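You operate a simulated robot arm through the tools that you are given. There is no shell and no other tool.

You run a simulated robot arm. Do the job below in one go: nothing can be reset, and whatever is moved stays where it is left.

JOB
Wipe the crumbs and the tea ring off the dining table.
Fine: slide the cream pot off the ring and leave it by the red mat; put the pad back. What is to be rubbed or washed off counts as gone when no trace of it is left.
Where things are to end (x, y in the base frame): cream pot within 0.06 m of [0.89, -0.51].

The check looks at the end state, three seconds after you hand in, the way a careful person would. Anything else that was tipped, shoved, dropped, spilled or broken makes it a failure.

ROBOT AND FRAMES
A 6-joint arm with a two-finger parallel gripper, fixed in place. Base frame: the origin is at the foot of the arm, x ahead of it, y to its left, z up; the work surface is at about z = 0.75. Readings come in m, degrees, newtons and seconds.
Its first joint turns from -166.0 to 166.0 degrees. Payload 3.43 kg.
The TCP is the grasp point between the finger pads, 0.034 m short of the fingertips. In the tool frame z runs along the fingers and y along their closing line. The gripper opens to 0.128 m. The fingers are 0.024 m wide and 0.012 m thick; the gripper's body (0.048 by 0.13 m) begins 0.096 m behind the TCP.
Orientation is that of the tool frame in the base frame, as a unit quaternion [w, x, y, z]. With the fingers straight down and closing along the base's y, the tool's x points along the base's -x, its y along +y and its z along -z.

CONTROLS
- The arm moves only by the tool jog_arm. Its argument "plan" is a list of rows, each a list of 6 numbers: the shift along the tool's x, y, z in mm, then the turn, a rotation vector about the tool's x, y, z in degrees. In form: [[tx, ty, tz, rx, ry, rz], ...]. A call has 1 to 20 rows; each row is the pose to reach, as a shift and turn from the pose commanded when the call began, along the tool's axes at that moment. "claw" is the gripper command, from -1 (shut) to 1 (fully open), values between in proportion, set as the call begins (left out, the last holds). Each row takes 0.2 s and may step no farther than 0.05 m and 8.6 degrees from the row before; otherwise, or with a gripper value out of range, the whole call is refused. A pose out of reach is approached as far as the arm can. The call stops where the force on the tool passes 90 N (or 10 N more than at its start, if that is more) or the arm is blocked; 0.2 s more then pass. Each finger travels about 0.153 m/s and halts on what it meets, pressing with about 21 N; the grip force reading is that of the motor and also rises with nothing between the fingers. The clock runs only during rows and for 0.2 s after the last one: add rows that repeat a pose to give the fingers time. The reply holds the time, the measured pose of the TCP, the force on the tool along the base axes, the opening and the grip force, in the units named above and with some noise, with the torque about the TCP (base axes, N m) and any sound that the robot's microphone picked up.
- Cameras (640 x 400 px; columns grow to the right, rows downward): "scene" is fixed at [0.4009, -0.6493, 1.3401]; the picture's right is [-0.35, 0.94, 0.00], its down [0.91, 0.34, -0.24] and it looks along [-0.22, -0.08, -0.97] (base axes); focal length 214 px, centre (320, 200). "wrist" rides on the gripper at [0.076, -0.011, -0.16] in the tool frame; the picture's right is [0.15, 0.99, 0.00], its down [-0.88, 0.13, -0.46] and it looks along [-0.45, 0.07, 0.89] (tool axes); focal length 234 px, centre (320, 200). There is no depth. A picture from a camera that has moved, and an enlarged one, comes with that camera's place and axes in the base frame and with its lens.
- get_image(camera): a new picture of that camera. The clock stands still meanwhile.
- zoom(camera, box): a new picture of the part [left, top, right, bottom] of that camera's present view, enlarged. The clock stands still meanwhile.
- close_job(): hands the job in; it is judged then, once.

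Nothing tells you positions but the pictures and the camera data. Unless the task says otherwise, let go and move clear before handing in.

The tools are called after "Request:" by a JSON object that holds its "method" and its "body". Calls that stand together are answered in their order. jog_arm: Moves the arm, as the interface text tells. Its arguments: {"type":"object","properties":{"plan":{"type":"array"},"claw":{"type":"number"}},"required":["plan"]} The other tools are called the same way: get_image (camera) takes a picture; zoom (camera, box) takes an enlarged picture of a part of a camera's view; close_job () hands the job in.

At the start:

```text
time_s: 0.0
position: [0.6164, -0.2933, 0.9982]
ee_rot: [-0.001, 0.0, 1.0, 0.0]
wrist_force: [0.7, -0.6, 0.2]
moment: [-0.01, -0.01, 0.01]
opening: 0.1282
grasp_force: 0.0
```

scene: 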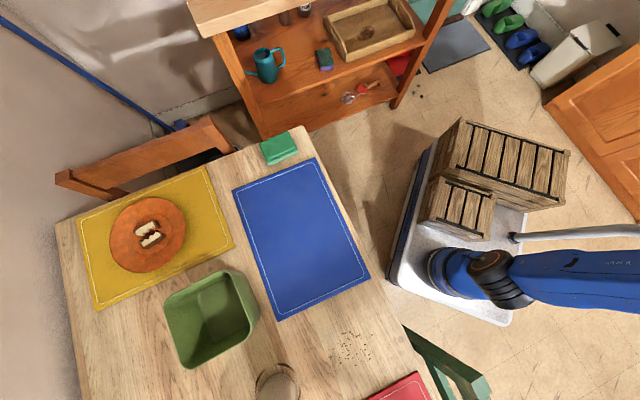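
wrist: 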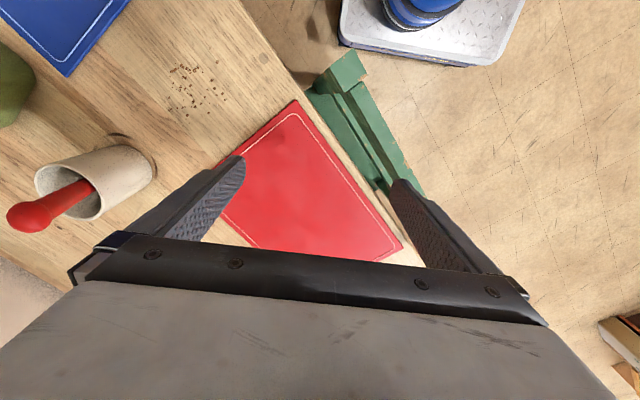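

The table has coloured mats, crumbs near (0.59, -0.50), a cream pot holding a red-handled utensil near (0.67, -0.64), and a green pad near (0.17, -0.86). I'll look closer before I move anything.

Request:
{"method": "zoom", "body": {"camera": "scene", "box": [220, 300, 460, 400]}}

Request:
{"method": "zoom", "body": {"camera": "scene", "box": [220, 100, 380, 200]}}

Request:
{"method": "zoom", "body": {"camera": "wrist", "box": [0, 40, 320, 240]}}

Request:
{"method": "zoom", "body": {"camera": "scene", "box": [40, 150, 280, 400]}}

```text
2.67 times, centred on (340, 350) of scene
camera zoom: at [0.4009, -0.6493, 1.3401], right [-0.35, 0.94, 0.0], down [0.91, 0.34, -0.24], along [-0.22, -0.08, -0.97], focal length 572 px, centre (267, -200)
```

zoom: 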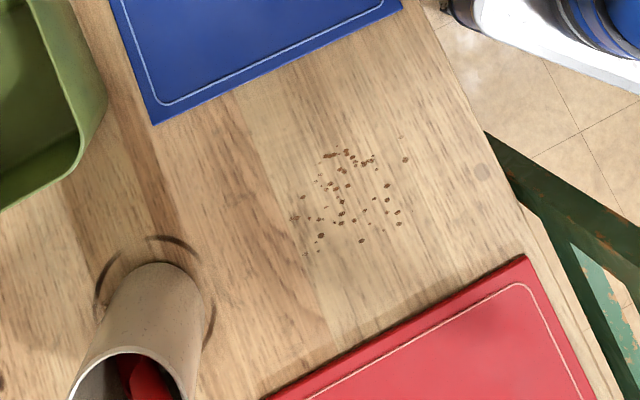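

```text
4.00 times, centred on (300, 150) of scene
camera zoom: at [0.4009, -0.6493, 1.3401], right [-0.35, 0.94, 0.0], down [0.91, 0.34, -0.24], along [-0.22, -0.08, -0.97], focal length 858 px, centre (400, 400)
```

zoom: 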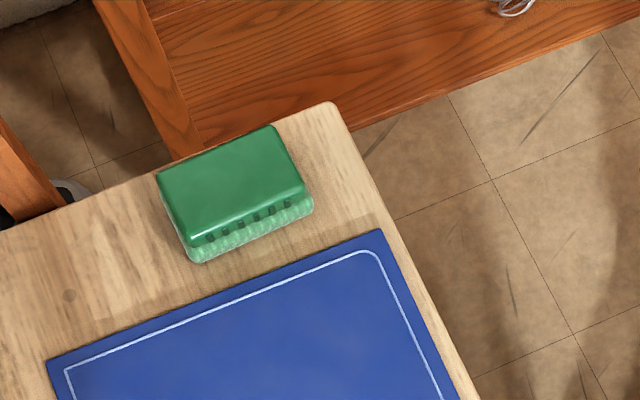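

```text
2.00 times, centred on (160, 140) of wrist
camera zoom: at [0.54, -0.3059, 1.1581], right [-0.15, 0.99, 0.0], down [0.88, 0.13, 0.46], along [0.45, 0.07, -0.89], focal length 468 px, centre (640, 320)
```

zoom: 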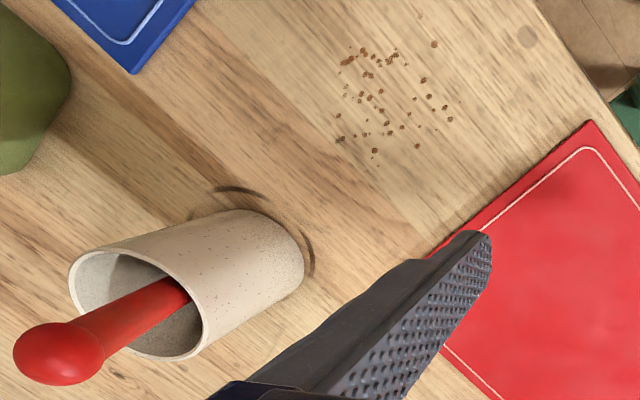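

```text
1.60 times, centred on (160, 275) of scene
camera zoom: at [0.4009, -0.6493, 1.3401], right [-0.35, 0.94, 0.0], down [0.91, 0.34, -0.24], along [-0.22, -0.08, -0.97], focal length 343 px, centre (576, 80)
```

zoom: 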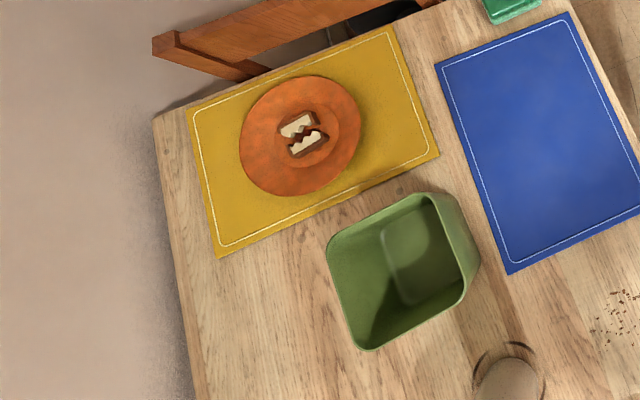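

Reading the pictures: tea ring centre about (0.726, -0.632) with radius about 0.052; pot about 0.11 m tall and 0.086 m wide; pad about 0.09 x 0.06 x 0.037 m at (0.168, -0.862). I'll move the wrist camera for a second view of the pot and its handle.

Request:
{"method": "jog_arm", "body": {"plan": [[13, -40, -10, 0, 0, 0], [26, -80, -20, 0, 0, 0], [39, -120, -30, 0, 0, 0], [52, -160, -40, 0, 0, 0], [66, -207, -50, 0, 0, 0], [66, -207, -50, 0, 0, 0]], "claw": 1}}

Request:
{"method": "get_image", "body": {"camera": "wrist"}}

Request:
{"method": "get_image", "body": {"camera": "scene"}}

```text
time_s: 1.4
position: [0.5495, -0.5003, 1.051]
ee_rot: [0.0, 0.0, 1.0, 0.0]
wrist_force: [0.0, 0.2, 0.6]
moment: [-0.02, -0.01, -0.03]
opening: 0.128
grasp_force: 0.1
```

```text
taken
camera wrist: at [0.4736, -0.5132, 1.2111], right [-0.15, 0.99, 0.0], down [0.88, 0.13, 0.46], along [0.45, 0.07, -0.89], focal length 234 px, centre (320, 200)
```

wrist: 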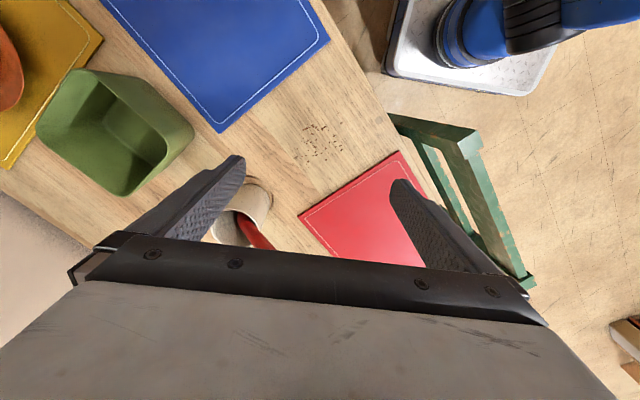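

```text
taken
```

scene: 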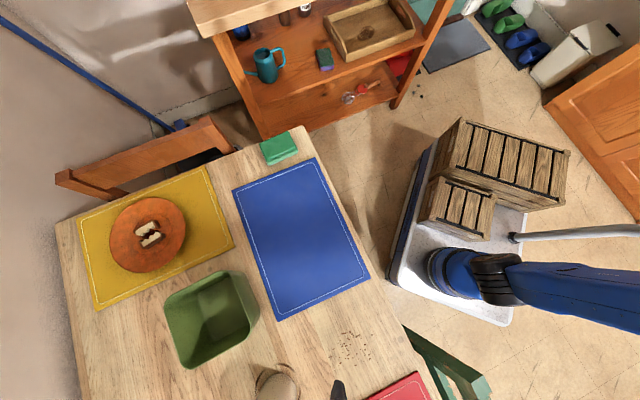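

The fingers hide the pot in this view. I'll move the camera above the pot, staying high.

Request:
{"method": "jog_arm", "body": {"plan": [[-30, -30, -10, 0, 0, 0], [-60, -60, -20, 0, 0, 0], [-90, -90, -30, 0, 0, 0], [-115, -115, -40, 0, 0, 0], [-115, -115, -40, 0, 0, 0]]}}

Request:
{"method": "get_image", "body": {"camera": "wrist"}}

```text
time_s: 2.6
position: [0.6638, -0.6152, 1.0853]
ee_rot: [-0.001, 0.0, 1.0, 0.0]
wrist_force: [0.3, 0.8, 0.9]
moment: [0.0, 0.0, 0.01]
opening: 0.1279
grasp_force: 0.0
```

```text
taken
camera wrist: at [0.5881, -0.6275, 1.2462], right [-0.15, 0.99, 0.0], down [0.88, 0.13, 0.46], along [0.45, 0.07, -0.89], focal length 234 px, centre (320, 200)
```

wrist: 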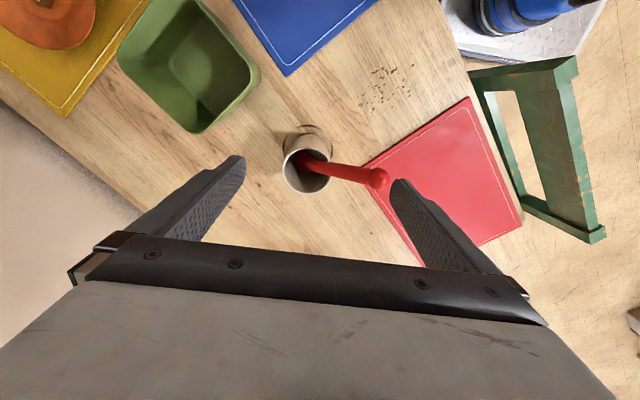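

Request:
{"method": "zoom", "body": {"camera": "wrist", "box": [220, 50, 540, 250]}}

```text
2.00 times, centred on (380, 150) of wrist
camera zoom: at [0.5881, -0.6275, 1.2462], right [-0.15, 0.99, 0.0], down [0.88, 0.13, 0.46], along [0.45, 0.07, -0.89], focal length 468 px, centre (200, 300)
```

zoom: 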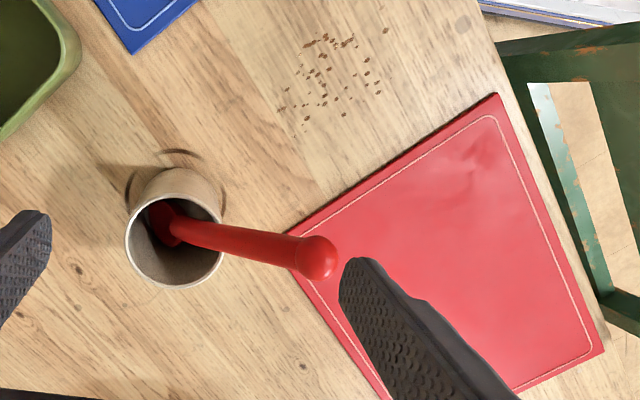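

The handle knob works out at about (0.682, -0.540, 0.982), so the handle leans toward the robot. I want to see how the arm itself is posed before planning the grasp.

Request:
{"method": "get_image", "body": {"camera": "scene"}}

Request:
{"method": "zoom", "body": {"camera": "scene", "box": [380, 200, 640, 400]}}

Request:
{"method": "zoom", "body": {"camera": "wrist", "box": [0, 0, 640, 250]}}

```text
taken
```

scene: 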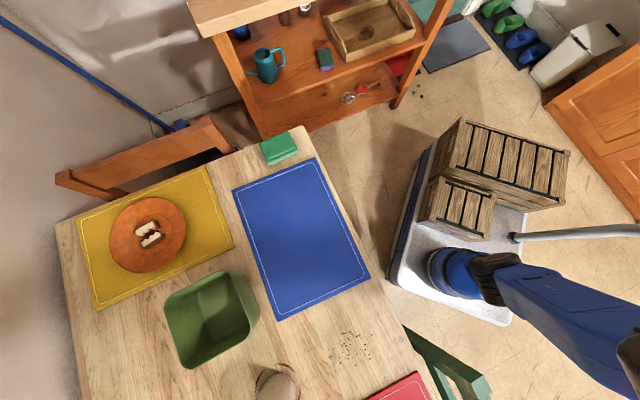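

```text
2.00 times, centred on (510, 300) of scene
camera zoom: at [0.4009, -0.6493, 1.3401], right [-0.35, 0.94, 0.0], down [0.91, 0.34, -0.24], along [-0.22, -0.08, -0.97], focal length 429 px, centre (-60, 0)
```

zoom: 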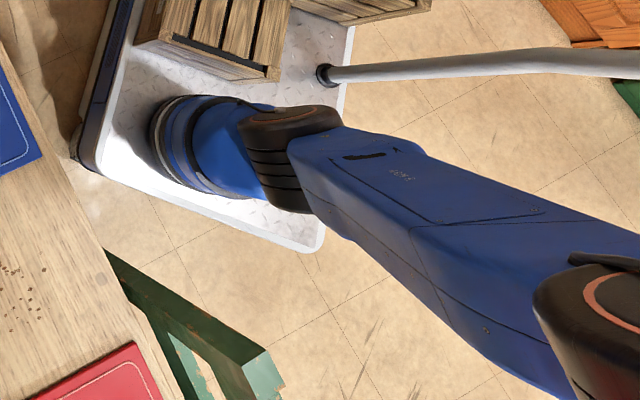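

```text
1.00 times, centred on (320, 125) of wrist (not enlarged: the box is as wide or as high as the picture)
camera zoom: at [0.5881, -0.6275, 1.2462], right [-0.15, 0.99, 0.0], down [0.88, 0.13, 0.46], along [0.45, 0.07, -0.89], focal length 234 px, centre (320, 275)
```

zoom: 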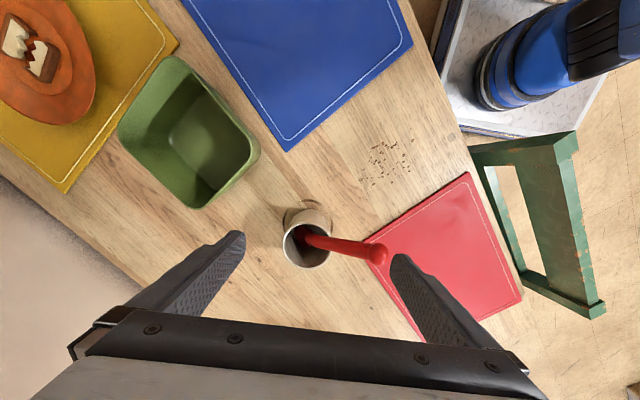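

The arm stands on a cart and its elbow is high. I'll hover over the pad at the far left of the table, with the wrist turned to match it. From there I can check the pad, the chair behind it and the arm's shape.

Request:
{"method": "jog_arm", "body": {"plan": [[41.3, -20.6, 7.1, 0, 0, 3.58], [82.6, -41.2, 14.2, 0, 0, 7.16], [123.9, -61.8, 21.3, 0, 0, 10.74], [165.2, -82.4, 28.4, 0, 0, 14.32], [206.5, -103, 35.5, 0, 0, 17.9], [247.8, -123.6, 42.6, 0, 0, 21.48], [289.1, -144.2, 49.7, 0, 0, 25.06], [330.4, -164.8, 56.8, 0, 0, 28.64], [371.7, -185.4, 63.9, 0, 0, 32.22], [413, -206, 71, 0, 0, 35.8], [454.3, -226.6, 78.1, 0, 0, 39.38], [495.6, -247.2, 85.2, 0, 0, 43], [495.6, -247.2, 85.2, 0, 0, 43]]}}

Request:
{"method": "get_image", "body": {"camera": "scene"}}

Request:
{"method": "get_image", "body": {"camera": "wrist"}}

```text
time_s: 5.4
position: [0.1693, -0.8644, 1.0033]
ee_rot: [0.0, 0.366, 0.931, 0.0]
wrist_force: [0.5, 0.6, 0.4]
moment: [0.03, 0.01, -0.01]
opening: 0.128
grasp_force: 0.0
```

```text
taken
```

scene: 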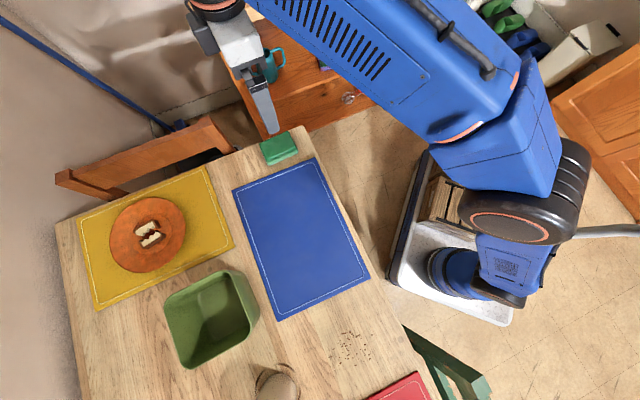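

```text
taken
camera wrist: at [0.1067, -0.8211, 1.163], right [0.57, 0.82, 0.0], down [0.73, -0.51, 0.46], along [0.38, -0.26, -0.89], focal length 234 px, centre (320, 200)
```

wrist: 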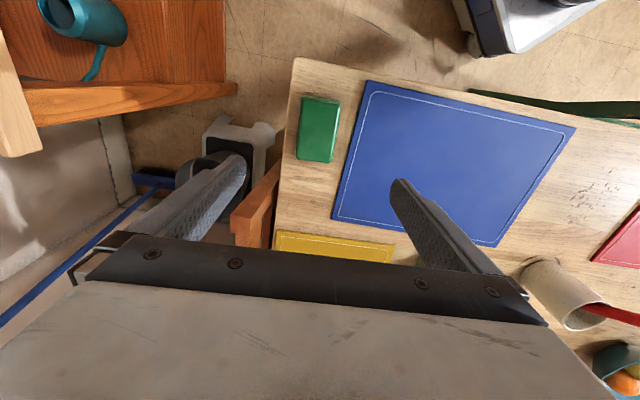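

The pad, blue mat and chair are clear from here, and I can see the thick forearm. The handle leans toward the base, so I'll grip the pot low with the tool tilted, coming in from the box side at about 219°. First I'll return to a high waypoint near the pot with the wrist turned.

Request:
{"method": "jog_arm", "body": {"plan": [[-17, 34.5, -8.1, 0, 0, 8.17], [-34, 69, -16.2, 0, 0, 16.33], [-51, 103.4, -24.3, 0, 0, 24.5], [-68, 137.9, -32.3, 0, 0, 32.67], [-85, 172.4, -40.4, 0, 0, 40.83], [-102, 206.8, -48.5, 0, 0, 49], [-119, 241.3, -56.6, 0, 0, 57.17], [-136, 275.8, -64.7, 0, 0, 65.33], [-153, 310.2, -72.8, 0, 0, 73.5], [-170, 344.7, -80.8, 0, 0, 81.67], [-187, 379.2, -88.9, 0, 0, 89.83], [-203.8, 413.6, -97, 0, 0, 98], [-203.8, 413.6, -97, 0, 0, 98]]}}

Request:
{"method": "get_image", "body": {"camera": "wrist"}}

Request:
{"method": "get_image", "body": {"camera": "scene"}}

```text
time_s: 8.2
position: [0.5997, -0.6986, 1.0955]
ee_rot: [0.002, 0.943, 0.334, 0.0]
wrist_force: [0.0, -0.2, 0.0]
moment: [-0.01, 0.0, -0.02]
opening: 0.1279
grasp_force: 0.0
out of reach, approached as far as the arm can: row 12, 13
```

```text
taken
camera wrist: at [0.6501, -0.6419, 1.256], right [0.74, -0.68, 0.01], down [-0.6, -0.65, 0.46], along [-0.31, -0.34, -0.89], focal length 234 px, centre (320, 200)
```

wrist: 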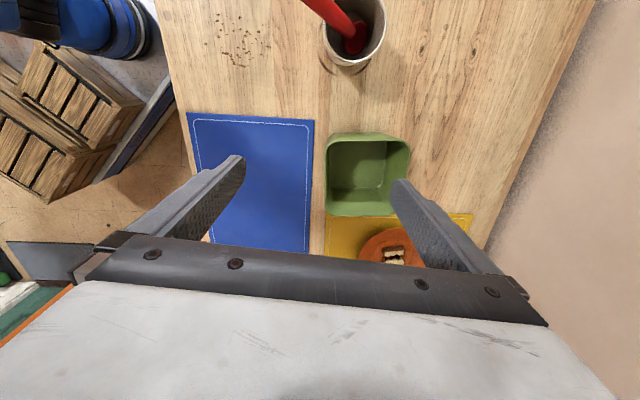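

```text
taken
```

scene: 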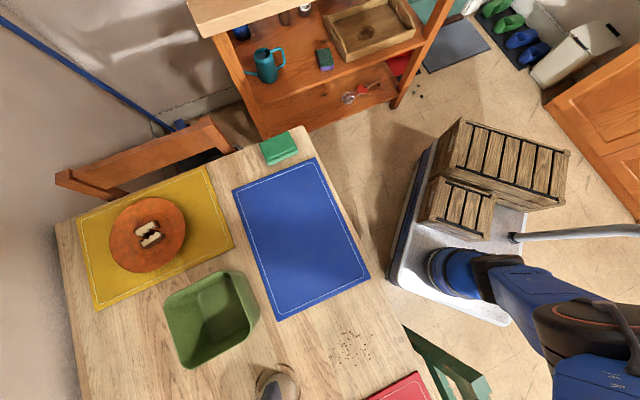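

The TCP is at (0.60, -0.70, 1.10) with tool x along 39°. I'll lower to a pre-grasp pose about 0.22 m back from the pot along the tool axis, tilting the tool 40°, then look again.

Request:
{"method": "jog_arm", "body": {"plan": [[0, 4.5, 21, 0, 6.67, 0], [0, 9, 42, 0, 13.33, 0], [0, 13.5, 63, 0, 20, 0], [0, 18, 85, 0, 26.67, 0], [-1, 22.5, 106, 0, 33.33, 0], [-1, 27, 127, 0, 40, 0], [-1, 27, 127, 0, 40, 0]]}}

Request:
{"method": "get_image", "body": {"camera": "wrist"}}

Request:
{"method": "get_image", "body": {"camera": "scene"}}

```text
time_s: 9.8
position: [0.615, -0.7216, 0.9685]
ee_rot: [-0.114, 0.885, 0.314, 0.323]
wrist_force: [-0.1, 0.0, 0.8]
moment: [0.0, 0.02, 0.02]
opening: 0.1281
grasp_force: 0.0
```

```text
taken
camera wrist: at [0.5725, -0.7408, 1.1404], right [0.71, -0.7, 0.09], down [-0.67, -0.71, -0.22], along [0.22, 0.09, -0.97], focal length 234 px, centre (320, 200)
```

wrist: 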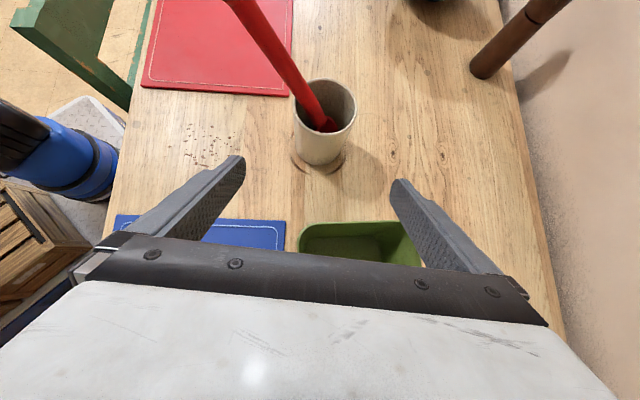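

```text
taken
```

scene: 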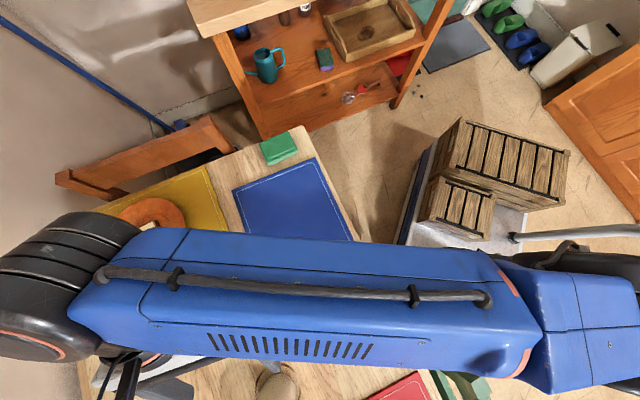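

The forearm is well clear of the handle, and the wrist view shows the pot centred between the fingers. I'll zoom in to pin down the pot's axis.

Request:
{"method": "zoom", "body": {"camera": "wrist", "box": [220, 0, 440, 200]}}

Request:
{"method": "zoom", "body": {"camera": "wrist", "box": [130, 0, 530, 250]}}

```text
2.00 times, centred on (330, 100) of wrist
camera zoom: at [0.5725, -0.7408, 1.1404], right [0.71, -0.7, 0.09], down [-0.67, -0.71, -0.22], along [0.22, 0.09, -0.97], focal length 468 px, centre (300, 400)
```

zoom: 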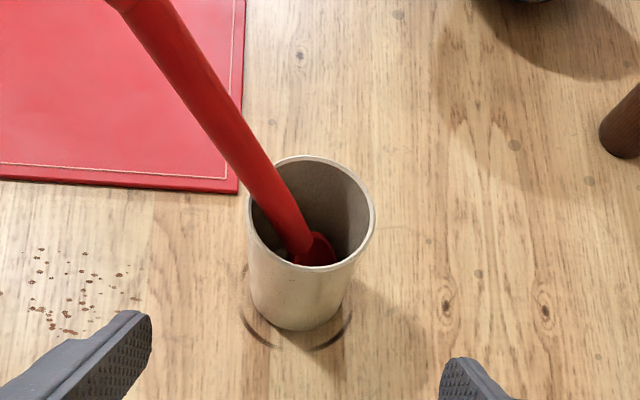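

```text
1.60 times, centred on (330, 125) of wrist
camera zoom: at [0.5725, -0.7408, 1.1404], right [0.71, -0.7, 0.09], down [-0.67, -0.71, -0.22], along [0.22, 0.09, -0.97], focal length 375 px, centre (304, 320)
```

zoom: 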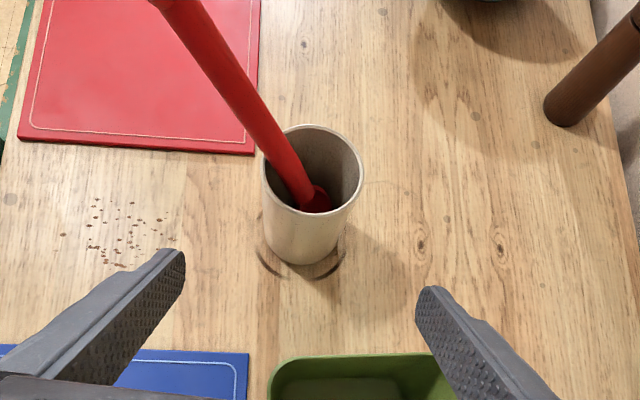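

The pot is a cylinder of about 0.0425 m radius with its axis at (0.726, -0.633), and my tool axis points straight at it. I'll go in along the tool axis in stages.

Request:
{"method": "jog_arm", "body": {"plan": [[0, 0, 30, 0, 0, 0], [0, 0.5, 60, 0, 0, 0], [0, 1, 90, 0, 0, 0], [0, 1, 120, 0, 0, 0], [0, 1, 140, 0, 0, 0], [0, 1, 140, 0, 0, 0]], "claw": 1}}

Request:
{"method": "get_image", "body": {"camera": "wrist"}}

Request:
{"method": "get_image", "body": {"camera": "scene"}}

```text
time_s: 11.2
position: [0.6869, -0.6628, 0.8631]
ee_rot: [-0.114, 0.886, 0.313, 0.322]
wrist_force: [-0.4, -0.1, -0.2]
moment: [0.01, 0.01, 0.01]
opening: 0.1281
grasp_force: 0.1
```

```text
taken
camera wrist: at [0.6442, -0.6831, 1.0345], right [0.71, -0.7, 0.09], down [-0.67, -0.71, -0.22], along [0.22, 0.09, -0.97], focal length 234 px, centre (320, 200)
```

wrist: 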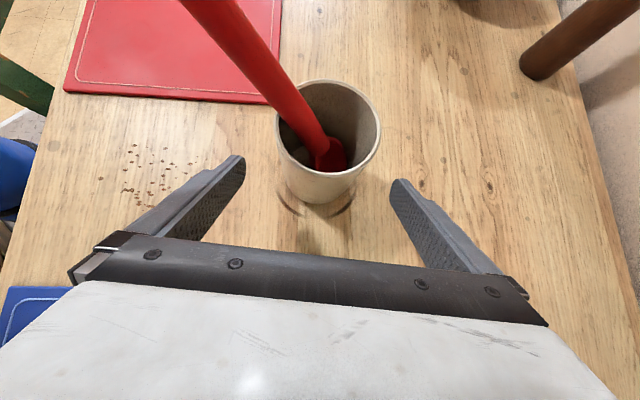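

```text
taken
```

scene: 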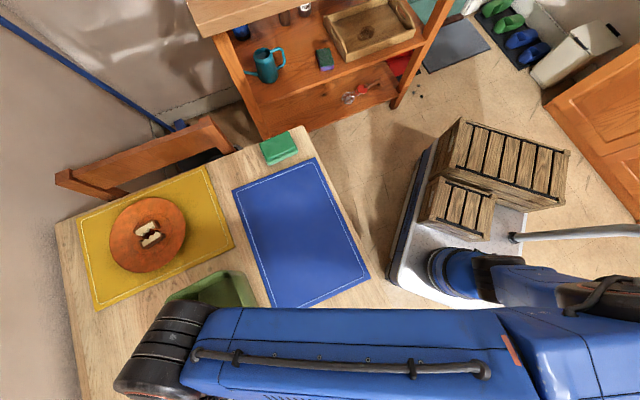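

The fingers straddle the pot's axis to within a few millimetres. I'll finish the approach to the grasp height at z of about 0.80.

Request:
{"method": "jog_arm", "body": {"plan": [[-1, 0.5, 20, 0, 0, 0], [-2, 1, 40, 0, 0, 0], [-3, 1.5, 60, 0, 0, 0], [-3, 1.5, 78, 0, 0, 0], [-3, 1.5, 78, 0, 0, 0]]}}

Request:
{"method": "get_image", "body": {"camera": "wrist"}}

Request:
{"method": "get_image", "body": {"camera": "scene"}}

```text
time_s: 12.4
position: [0.7237, -0.6351, 0.8009]
ee_rot: [-0.114, 0.886, 0.314, 0.322]
wrist_force: [0.3, 0.6, 0.4]
moment: [0.01, 0.03, -0.02]
opening: 0.1279
grasp_force: 0.0
```

```text
taken
camera wrist: at [0.6821, -0.6556, 0.9728], right [0.71, -0.7, 0.09], down [-0.67, -0.71, -0.22], along [0.22, 0.09, -0.97], focal length 234 px, centre (320, 200)
```

wrist: 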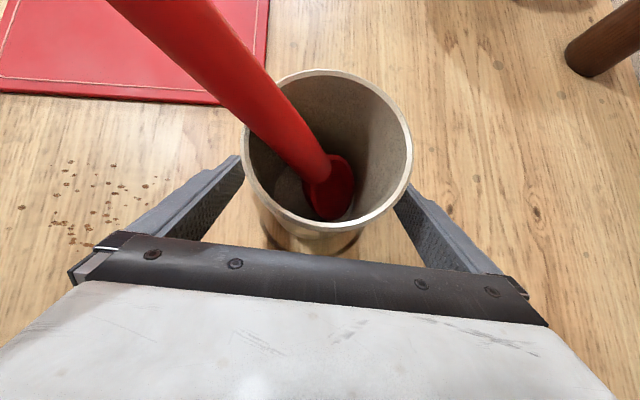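

```text
taken
```

scene: 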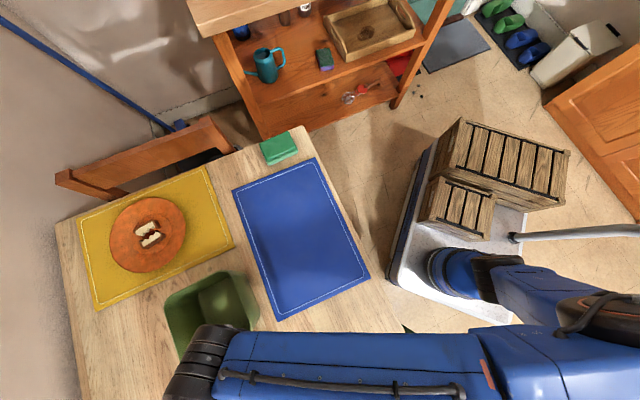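

The pot sits between the fingers. I'll close in stages so it isn't knocked.

Request:
{"method": "jog_arm", "body": {"plan": [[0, 0, 0, 0, 0, 0], [0, 0, 0, 0, 0, 0]], "claw": 0.45}}

Request:
{"method": "get_image", "body": {"camera": "wrist"}}

```text
time_s: 13.0
position: [0.725, -0.6347, 0.8014]
ee_rot: [-0.115, 0.886, 0.314, 0.322]
wrist_force: [0.3, -0.2, 0.3]
moment: [-0.01, -0.01, 0.02]
opening: 0.0928
grasp_force: 0.1
```

```text
taken
camera wrist: at [0.682, -0.6556, 0.9729], right [0.71, -0.7, 0.09], down [-0.67, -0.71, -0.22], along [0.22, 0.09, -0.97], focal length 234 px, centre (320, 200)
```

wrist: 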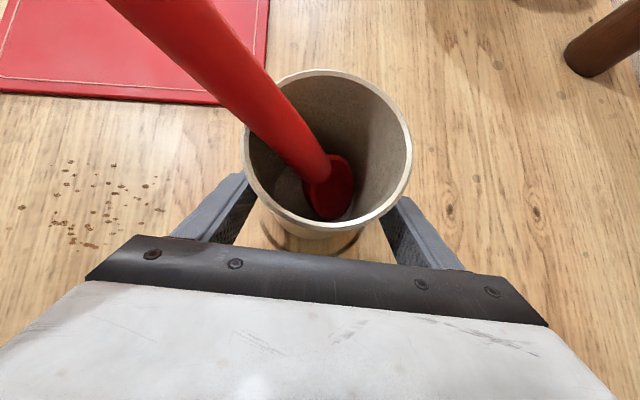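

Request:
{"method": "jog_arm", "body": {"plan": [[0, 0, 0, 0, 0, 0], [0, 0, 0, 0, 0, 0], [0, 0, 0, 0, 0, 0]], "claw": 0.2}}

Request:
{"method": "get_image", "body": {"camera": "wrist"}}

```text
time_s: 13.8
position: [0.7244, -0.6352, 0.8014]
ee_rot: [-0.114, 0.886, 0.314, 0.322]
wrist_force: [-0.6, -0.7, 0.1]
moment: [-0.12, -0.13, -0.05]
opening: 0.0847
grasp_force: 20.9
```

```text
taken
camera wrist: at [0.682, -0.6557, 0.973], right [0.71, -0.7, 0.09], down [-0.67, -0.71, -0.22], along [0.22, 0.09, -0.97], focal length 234 px, centre (320, 200)
```

wrist: 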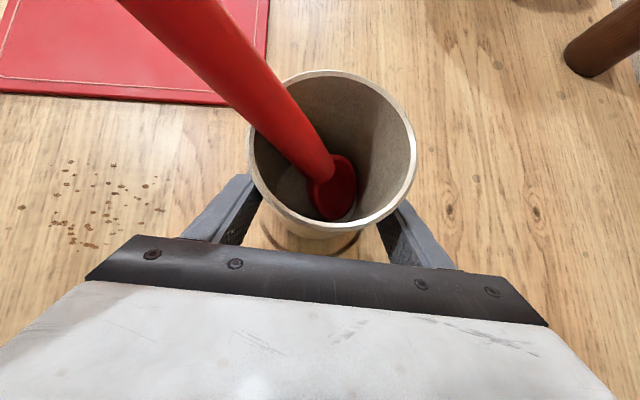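

The grip is firm (20.9 N at 0.0847 m) and the pot stayed upright. Now I'll drag it slowly along the table toward the red mat, about half the distance first.

Request:
{"method": "jog_arm", "body": {"plan": [[3.8, 0.1, 3.2, 0, 0, 0], [11.5, 0.3, 9.7, 0, 0, 0], [20.7, 0.6, 17.4, 0, 0, 0], [29.8, 0.8, 25.1, 0, 0, 0], [39, 1.1, 32.8, 0, 0, 0], [48.2, 1.3, 40.5, 0, 0, 0], [57.4, 1.6, 48.3, 0, 0, 0], [65, 1.8, 54.7, 0, 0, 0], [68.9, 1.9, 57.9, 0, 0, 0], [68.9, 1.9, 57.9, 0, 0, 0]]}}

Request:
{"method": "get_image", "body": {"camera": "wrist"}}

Request:
{"method": "get_image", "body": {"camera": "scene"}}

```text
time_s: 16.0
position: [0.796, -0.58, 0.8006]
ee_rot: [-0.115, 0.886, 0.314, 0.322]
wrist_force: [-5.1, -2.4, 9.1]
moment: [-0.13, -0.27, -0.09]
opening: 0.0848
grasp_force: 20.9
```

```text
taken
camera wrist: at [0.7543, -0.6003, 0.9728], right [0.71, -0.7, 0.09], down [-0.67, -0.71, -0.22], along [0.22, 0.09, -0.97], focal length 234 px, centre (320, 200)
```

wrist: 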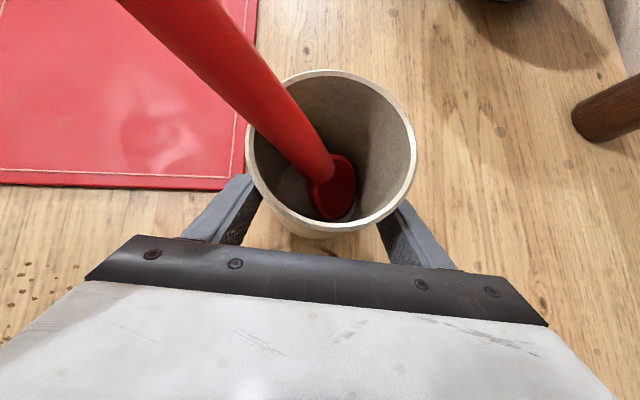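

```text
taken
```

scene: 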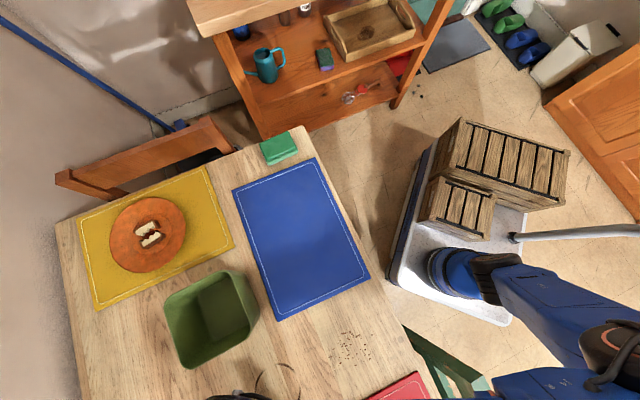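

The pot slid cleanly off the ring and is now near (0.797, -0.579), clear of the mat edge. I'll continue to about (0.87, -0.522), easing up a millimetre.

Request:
{"method": "jog_arm", "body": {"plan": [[4.4, 0.1, 2.5, 0, 0, 0], [12.1, 0.3, 8.9, 0, 0, 0], [21.3, 0.6, 16.7, 0, 0, 0], [30.4, 0.8, 24.4, 0, 0, 0], [39.6, 1.1, 32, 0, 0, 0], [48.8, 1.3, 39.7, 0, 0, 0], [58, 1.6, 47.5, 0, 0, 0], [65.6, 1.8, 54, 0, 0, 0], [70.5, 1.9, 58.2, 0, 0, 0], [70.5, 1.9, 58.2, 0, 0, 0]]}}

Request:
{"method": "get_image", "body": {"camera": "wrist"}}

Request:
{"method": "get_image", "body": {"camera": "scene"}}

```text
time_s: 18.2
position: [0.8689, -0.523, 0.8014]
ee_rot: [-0.114, 0.886, 0.314, 0.322]
wrist_force: [-1.3, 0.6, 0.2]
moment: [-0.04, -0.12, 0.01]
opening: 0.0848
grasp_force: 20.6
```

```text
taken
camera wrist: at [0.8259, -0.5434, 0.9727], right [0.71, -0.7, 0.09], down [-0.67, -0.71, -0.22], along [0.22, 0.09, -0.97], focal length 234 px, centre (320, 200)
```

wrist: 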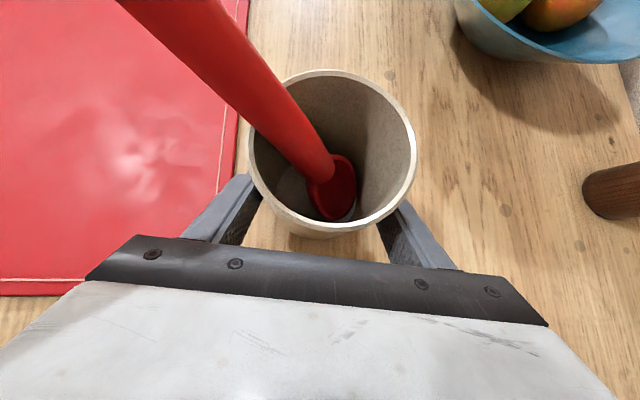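

```text
taken
```

scene: 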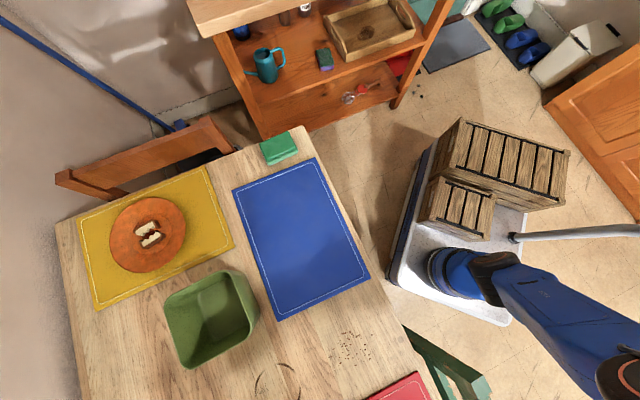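

The pot is at about (0.869, -0.523), 0.025 m from its target and off the mat. I'll settle it down, open the fingers and back out along the tool axis.

Request:
{"method": "jog_arm", "body": {"plan": [[-0.6, 0, 0.8, 0, 0, 0], [-0.6, 0, 0.8, 0, 0, 0]]}}

Request:
{"method": "jog_arm", "body": {"plan": [[0, 0, 0, 0, 0, 0], [0, 0, 0, 0, 0, 0]], "claw": 0.4}}

Request:
{"method": "jog_arm", "body": {"plan": [[0, 0, 0, 0, 0, 0], [0, 0, 0, 0, 0, 0]], "claw": 0.9}}

Request:
{"method": "get_image", "body": {"camera": "wrist"}}

```text
time_s: 18.8
position: [0.8688, -0.5234, 0.8024]
ee_rot: [-0.114, 0.885, 0.314, 0.323]
wrist_force: [-4.2, -0.2, 10.1]
moment: [-0.06, -0.16, 0.0]
opening: 0.0849
grasp_force: 21.0
```

```text
time_s: 19.4
position: [0.8694, -0.523, 0.8]
ee_rot: [-0.115, 0.886, 0.314, 0.323]
wrist_force: [-0.3, 0.5, -0.3]
moment: [-0.02, 0.02, 0.0]
opening: 0.0898
grasp_force: 0.1
```

```text
time_s: 20.0
position: [0.8686, -0.5237, 0.8001]
ee_rot: [-0.114, 0.886, 0.313, 0.323]
wrist_force: [1.1, -1.1, -0.3]
moment: [0.01, -0.02, 0.02]
opening: 0.1218
grasp_force: 0.0
```

```text
taken
camera wrist: at [0.8263, -0.5436, 0.9715], right [0.71, -0.7, 0.09], down [-0.67, -0.71, -0.22], along [0.22, 0.09, -0.97], focal length 234 px, centre (320, 200)
```

wrist: 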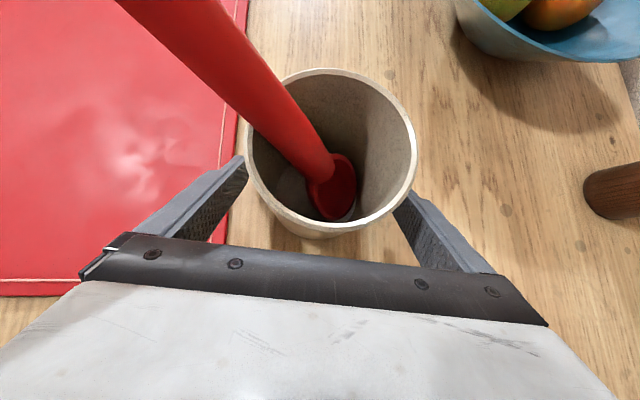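

The pot is released and upright. I'll retreat along the tool axis and check the pot and the exposed ring.

Request:
{"method": "jog_arm", "body": {"plan": [[0, 0, -15, 0, 0, 0], [0, 0, -40, 0, 0, 0], [0, 0, -75, 0, 0, 0], [0, 0, -115, 0, 0, 0], [0, 0, -155, 0, 0, 0], [0, 0, -195, 0, 0, 0], [0, 0, -230, 0, 0, 0], [0, 0, -230, 0, 0, 0]]}}

Request:
{"method": "get_image", "body": {"camera": "wrist"}}

Request:
{"method": "get_image", "body": {"camera": "scene"}}

```text
time_s: 21.8
position: [0.7506, -0.6149, 0.9761]
ee_rot: [-0.115, 0.886, 0.313, 0.323]
wrist_force: [0.1, 0.9, -0.4]
moment: [-0.02, -0.03, 0.0]
opening: 0.1217
grasp_force: 0.2
```

```text
taken
camera wrist: at [0.7074, -0.6352, 1.1469], right [0.71, -0.7, 0.09], down [-0.67, -0.71, -0.22], along [0.22, 0.09, -0.97], focal length 234 px, centre (320, 200)
```

wrist: 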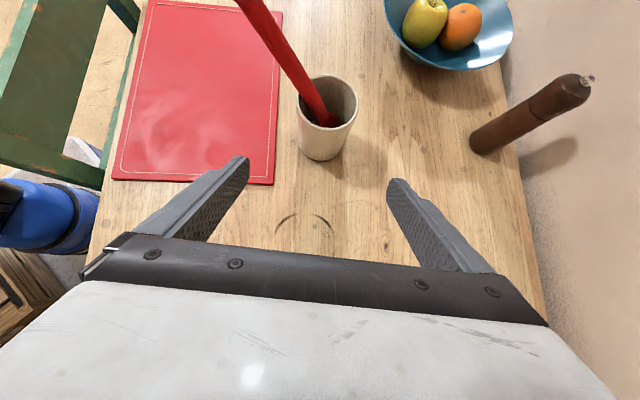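

```text
taken
```

scene: 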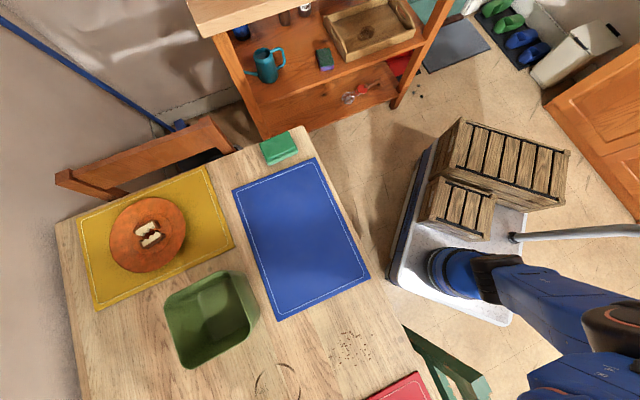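

The pot stands by the red mat and the ring is exposed. Now I'll level the tool and go back over the pad.

Request:
{"method": "jog_arm", "body": {"plan": [[-21.8, -10, -28.1, 0, -6.67, 0], [-43.6, -20, -56.3, 0, -13.33, 0], [-65.5, -30, -84.4, 0, -20, 0], [-87.3, -40, -112.5, 0, -26.67, 0], [-109.1, -50, -140.7, 0, -33.33, 0], [-130.9, -59.9, -168.8, 0, -40, 0], [-130.9, -59.9, -168.8, 0, -40, 0]], "claw": 1}}

Request:
{"method": "jog_arm", "body": {"plan": [[-33.4, -9.5, 5.8, 0, 0, -8.17], [-66.8, -19, 11.6, 0, 0, -16.33], [-100.2, -28.5, 17.4, 0, 0, -24.5], [-133.6, -38, 23.2, 0, 0, -32.67], [-167, -47.5, 29, 0, 0, -40.83], [-200.4, -57, 34.8, 0, 0, -49], [-233.8, -66.5, 40.6, 0, 0, -57.17], [-267.2, -76, 46.4, 0, 0, -65.33], [-300.6, -85.5, 52.2, 0, 0, -73.5], [-334, -95, 58, 0, 0, -81.67], [-367.4, -104.5, 64, 0, 0, -89.83], [-401, -114.3, 70, 0, 0, -98], [-401, -114.3, 70, 0, 0, -98]]}}

Request:
{"method": "get_image", "body": {"camera": "wrist"}}

Request:
{"method": "get_image", "body": {"camera": "scene"}}

```text
time_s: 23.4
position: [0.554, -0.7002, 1.0211]
ee_rot: [0.0, 0.942, 0.335, -0.001]
wrist_force: [0.2, 0.2, 0.1]
moment: [-0.05, -0.02, -0.03]
opening: 0.1276
grasp_force: 0.1
```

```text
time_s: 26.2
position: [0.1695, -0.8663, 0.9502]
ee_rot: [0.0, 0.366, 0.931, 0.0]
wrist_force: [-0.2, 0.1, 0.3]
moment: [0.02, -0.01, 0.0]
opening: 0.128
grasp_force: 0.1
```

```text
taken
camera wrist: at [0.105, -0.8233, 1.11], right [0.57, 0.82, 0.0], down [0.73, -0.5, 0.46], along [0.38, -0.26, -0.89], focal length 234 px, centre (320, 200)
```

wrist: 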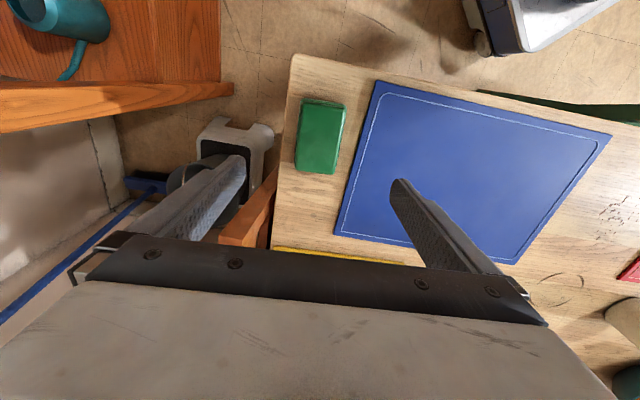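

```text
taken
```

scene: 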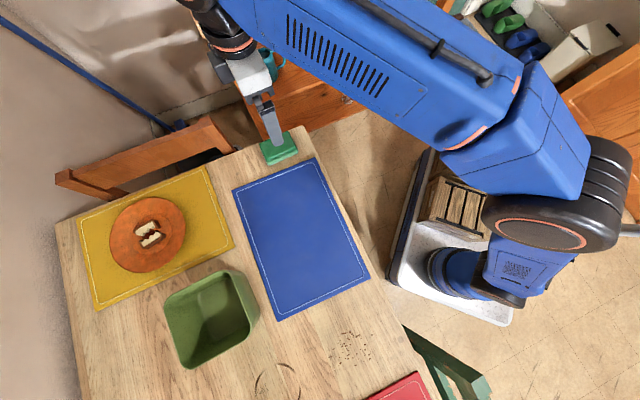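

The pad lies directly below the gripper. I want a closer look at the chair's position next to it before I descend.

Request:
{"method": "zoom", "body": {"camera": "wrist", "box": [180, 40, 420, 260]}}

Request:
{"method": "zoom", "body": {"camera": "scene", "box": [160, 0, 340, 200]}}

```text
1.82 times, centred on (300, 150) of wrist
camera zoom: at [0.105, -0.8233, 1.11], right [0.57, 0.82, 0.0], down [0.73, -0.5, 0.46], along [0.38, -0.26, -0.89], focal length 426 px, centre (356, 291)
```

zoom: 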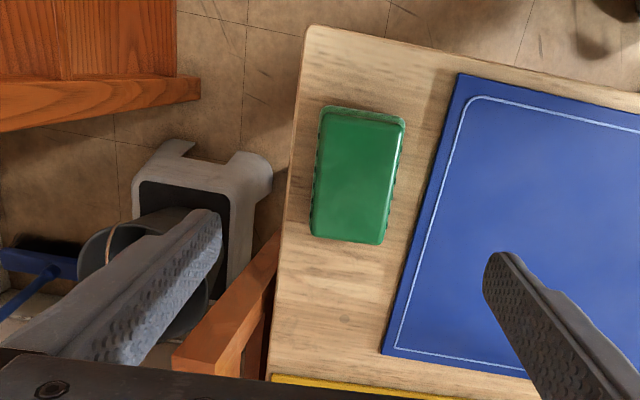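

```text
2.00 times, centred on (250, 100) of scene
camera zoom: at [0.4009, -0.6493, 1.3401], right [-0.35, 0.94, 0.0], down [0.91, 0.34, -0.24], along [-0.22, -0.08, -0.97], focal length 429 px, centre (460, 400)
```

zoom: 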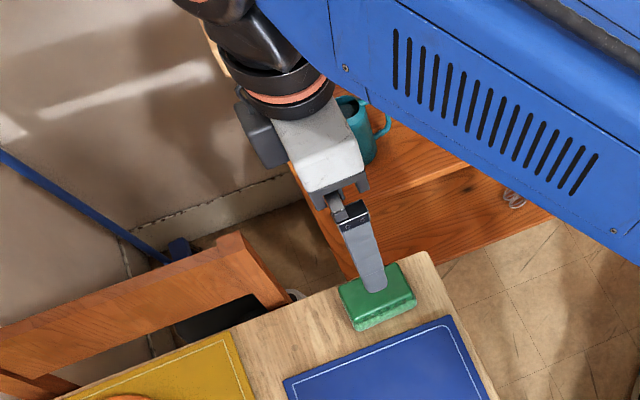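

The chair rail ends near (0.18, -1.04, 0.85), so it is clear of the gripper. The pad is centred at about (0.166, -0.863) with its long axis at -42.5°, so I'll descend to straddle its short side.

Request:
{"method": "jog_arm", "body": {"plan": [[1.5, 0, 35, 0, 0, 0], [3, 0, 70, 0, 0, 0], [4.5, 0, 105, 0, 0, 0], [4.5, 0, 105, 0, 0, 0]], "claw": 0.7}}

Request:
{"method": "get_image", "body": {"camera": "wrist"}}

Request:
{"method": "zoom", "body": {"camera": "scene", "box": [180, 40, 340, 200]}}

```text
time_s: 27.2
position: [0.1674, -0.862, 0.8475]
ee_rot: [-0.001, 0.366, 0.93, 0.0]
wrist_force: [0.4, 0.0, -0.9]
moment: [0.03, 0.0, 0.05]
opening: 0.1085
grasp_force: 0.1
```

```text
taken
camera wrist: at [0.1029, -0.8199, 1.0066], right [0.57, 0.82, 0.0], down [0.73, -0.5, 0.46], along [0.38, -0.26, -0.89], focal length 234 px, centre (320, 200)
```

wrist: 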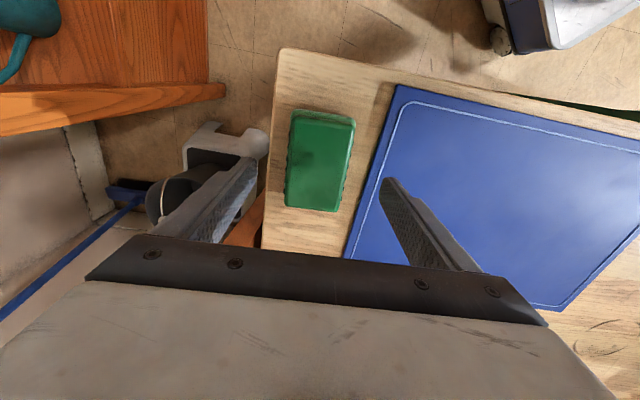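

```text
2.50 times, centred on (260, 120) of scene
camera zoom: at [0.4009, -0.6493, 1.3401], right [-0.35, 0.94, 0.0], down [0.91, 0.34, -0.24], along [-0.22, -0.08, -0.97], focal length 536 px, centre (470, 400)
```

zoom: 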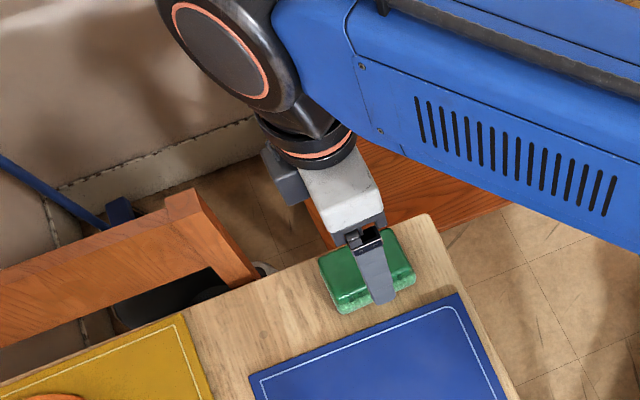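

The fingers are aligned with the pad to within about 3 mm. I'll descend to grip the hard upper half, with fingertips about 15 mm above the table, and close.

Request:
{"method": "jog_arm", "body": {"plan": [[0.5, -1, 16, 0, 0, 0], [1, -2, 32, 0, 0, 0], [1, -2, 48, 0, 0, 0], [1, -2, 48, 0, 0, 0]]}}

Request:
{"method": "get_image", "body": {"camera": "wrist"}}

Request:
{"method": "zoom", "body": {"camera": "scene", "box": [220, 80, 340, 200]}}

```text
time_s: 28.2
position: [0.1643, -0.8627, 0.8008]
ee_rot: [0.0, 0.366, 0.93, 0.0]
wrist_force: [0.6, -0.3, 0.3]
moment: [0.01, -0.02, -0.02]
opening: 0.1088
grasp_force: 0.0
```

```text
taken
camera wrist: at [0.1005, -0.8208, 0.9595], right [0.57, 0.82, 0.0], down [0.73, -0.5, 0.46], along [0.38, -0.26, -0.89], focal length 234 px, centre (320, 200)
```

wrist: 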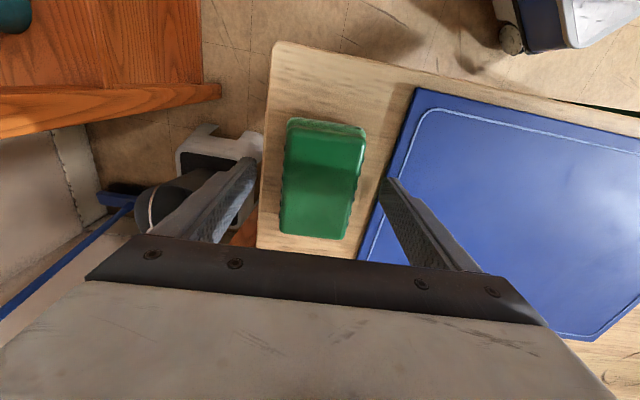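

```text
3.33 times, centred on (280, 140) of scene
camera zoom: at [0.4009, -0.6493, 1.3401], right [-0.35, 0.94, 0.0], down [0.91, 0.34, -0.24], along [-0.22, -0.08, -0.97], focal length 715 px, centre (453, 400)
```

zoom: 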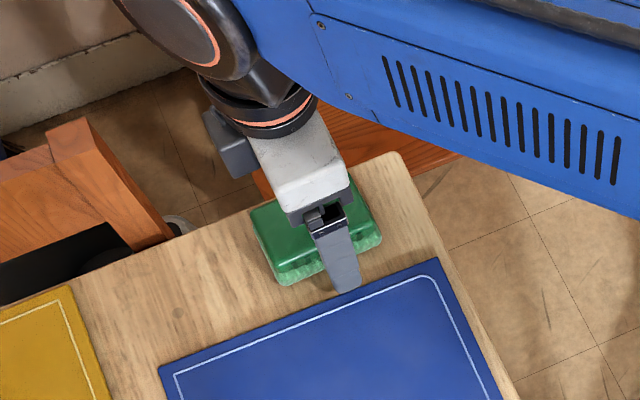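

Request:
{"method": "jog_arm", "body": {"plan": [[0, 0, 0, 0, 0, 0], [0, 0, 0, 0, 0, 0], [0, 0, 0, 0, 0, 0]], "claw": 0.05}}

Request:
{"method": "jog_arm", "body": {"plan": [[0, 0, 0, 0, 0, 0], [0, 0, 0, 0, 0, 0], [0, 0, 0, 0, 0, 0]], "claw": -0.4}}

Request:
{"method": "get_image", "body": {"camera": "wrist"}}

Request:
{"method": "zoom", "body": {"camera": "scene", "box": [220, 80, 340, 200]}}

```text
time_s: 29.0
position: [0.1636, -0.8632, 0.7986]
ee_rot: [0.001, 0.367, 0.93, 0.0]
wrist_force: [0.0, -0.4, 0.6]
moment: [0.0, -0.01, 0.0]
opening: 0.0673
grasp_force: 0.0
```

```text
time_s: 29.8
position: [0.1643, -0.8632, 0.8013]
ee_rot: [0.0, 0.367, 0.93, 0.0]
wrist_force: [0.3, -0.6, 1.7]
moment: [0.05, -0.07, -0.02]
opening: 0.0651
grasp_force: 21.2
```

```text
taken
camera wrist: at [0.1005, -0.8207, 0.9597], right [0.57, 0.82, 0.0], down [0.73, -0.5, 0.46], along [0.38, -0.26, -0.89], focal length 234 px, centre (320, 200)
```

wrist: 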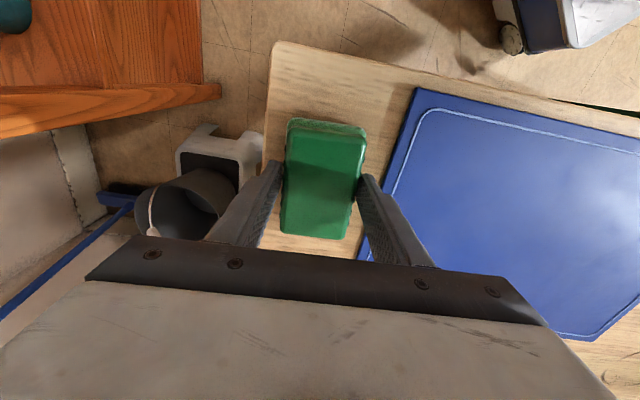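

```text
3.33 times, centred on (280, 140) of scene
camera zoom: at [0.4009, -0.6493, 1.3401], right [-0.35, 0.94, 0.0], down [0.91, 0.34, -0.24], along [-0.22, -0.08, -0.97], focal length 715 px, centre (453, 400)
```

zoom: 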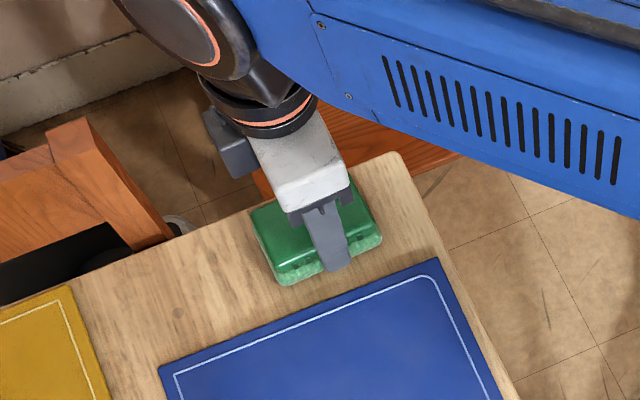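

The pad is gripped (0.065 m, 21 N). Its home TCP pose is (0.164, -0.863, 0.800) with tool x at 137°. I'll lift it and carry it over to the crumbs.

Request:
{"method": "jog_arm", "body": {"plan": [[0, 0, -15, 0, 0, 0], [0, 0, -40, 0, 0, 0], [0, 0, -75, 0, 0, 0], [0, 0, -100, 0, 0, 0], [0, 0, -100, 0, 0, 0]]}}

Request:
{"method": "zoom", "body": {"camera": "scene", "box": [180, 40, 340, 200]}}

Request:
{"method": "jog_arm", "body": {"plan": [[-3.25, 44.8, 0, 0, 0, 0], [-6.5, 89.7, 0, 0, 0, 0], [-9.8, 134.5, 0, 0, 0, 0], [-13, 179.4, 0, 0, 0, 0], [-16.3, 224.2, 0, 0, 0, 0], [-19.5, 269, 0, 0, 0, 0], [-22.8, 313.9, 0, 0, 0, 0], [-26, 358.8, 0, 0, 0, 0], [-29.3, 403.6, 0, 0, 0, 0], [-32.5, 448.5, 0, 0, 0, 0], [-35.8, 493.3, 0, 0, 0, 0], [-35.8, 493.3, 0, 0, 0, 0]]}}

Request:
{"method": "get_image", "body": {"camera": "wrist"}}

Request:
{"method": "get_image", "body": {"camera": "scene"}}

```text
time_s: 31.0
position: [0.1632, -0.8624, 0.9002]
ee_rot: [0.0, 0.366, 0.931, 0.0]
wrist_force: [-0.4, 0.1, -1.3]
moment: [0.05, 0.0, 0.01]
opening: 0.0651
grasp_force: 20.9
```

```text
2.50 times, centred on (260, 120) of scene
camera zoom: at [0.4009, -0.6493, 1.3401], right [-0.35, 0.94, 0.0], down [0.91, 0.34, -0.24], along [-0.22, -0.08, -0.97], focal length 536 px, centre (470, 400)
```

zoom: 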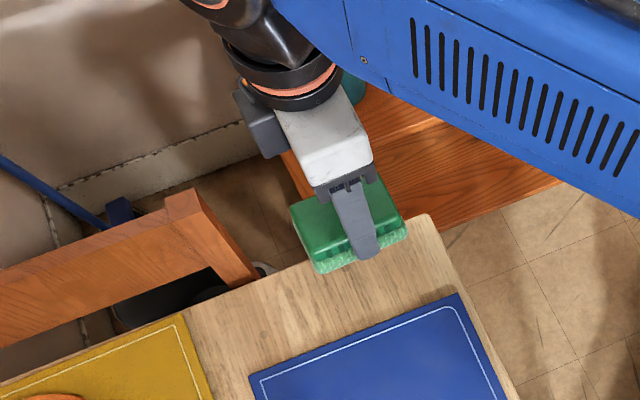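

```text
time_s: 33.6
position: [0.527, -0.5235, 0.901]
ee_rot: [0.0, 0.366, 0.931, 0.0]
wrist_force: [-0.7, 0.2, -0.5]
moment: [0.02, 0.03, -0.01]
opening: 0.0653
grasp_force: 21.0
```

```text
taken
camera wrist: at [0.4632, -0.4804, 1.0604], right [0.57, 0.82, 0.0], down [0.73, -0.5, 0.46], along [0.38, -0.26, -0.89], focal length 234 px, centre (320, 200)
```

wrist: 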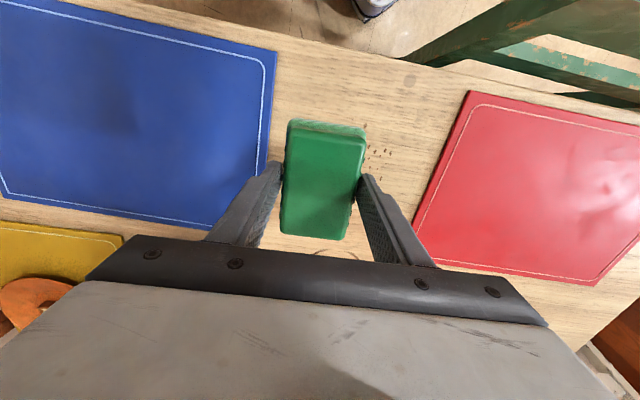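

```text
taken
```

scene: 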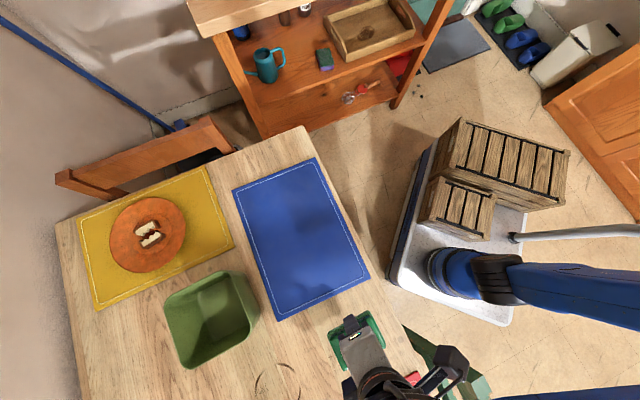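

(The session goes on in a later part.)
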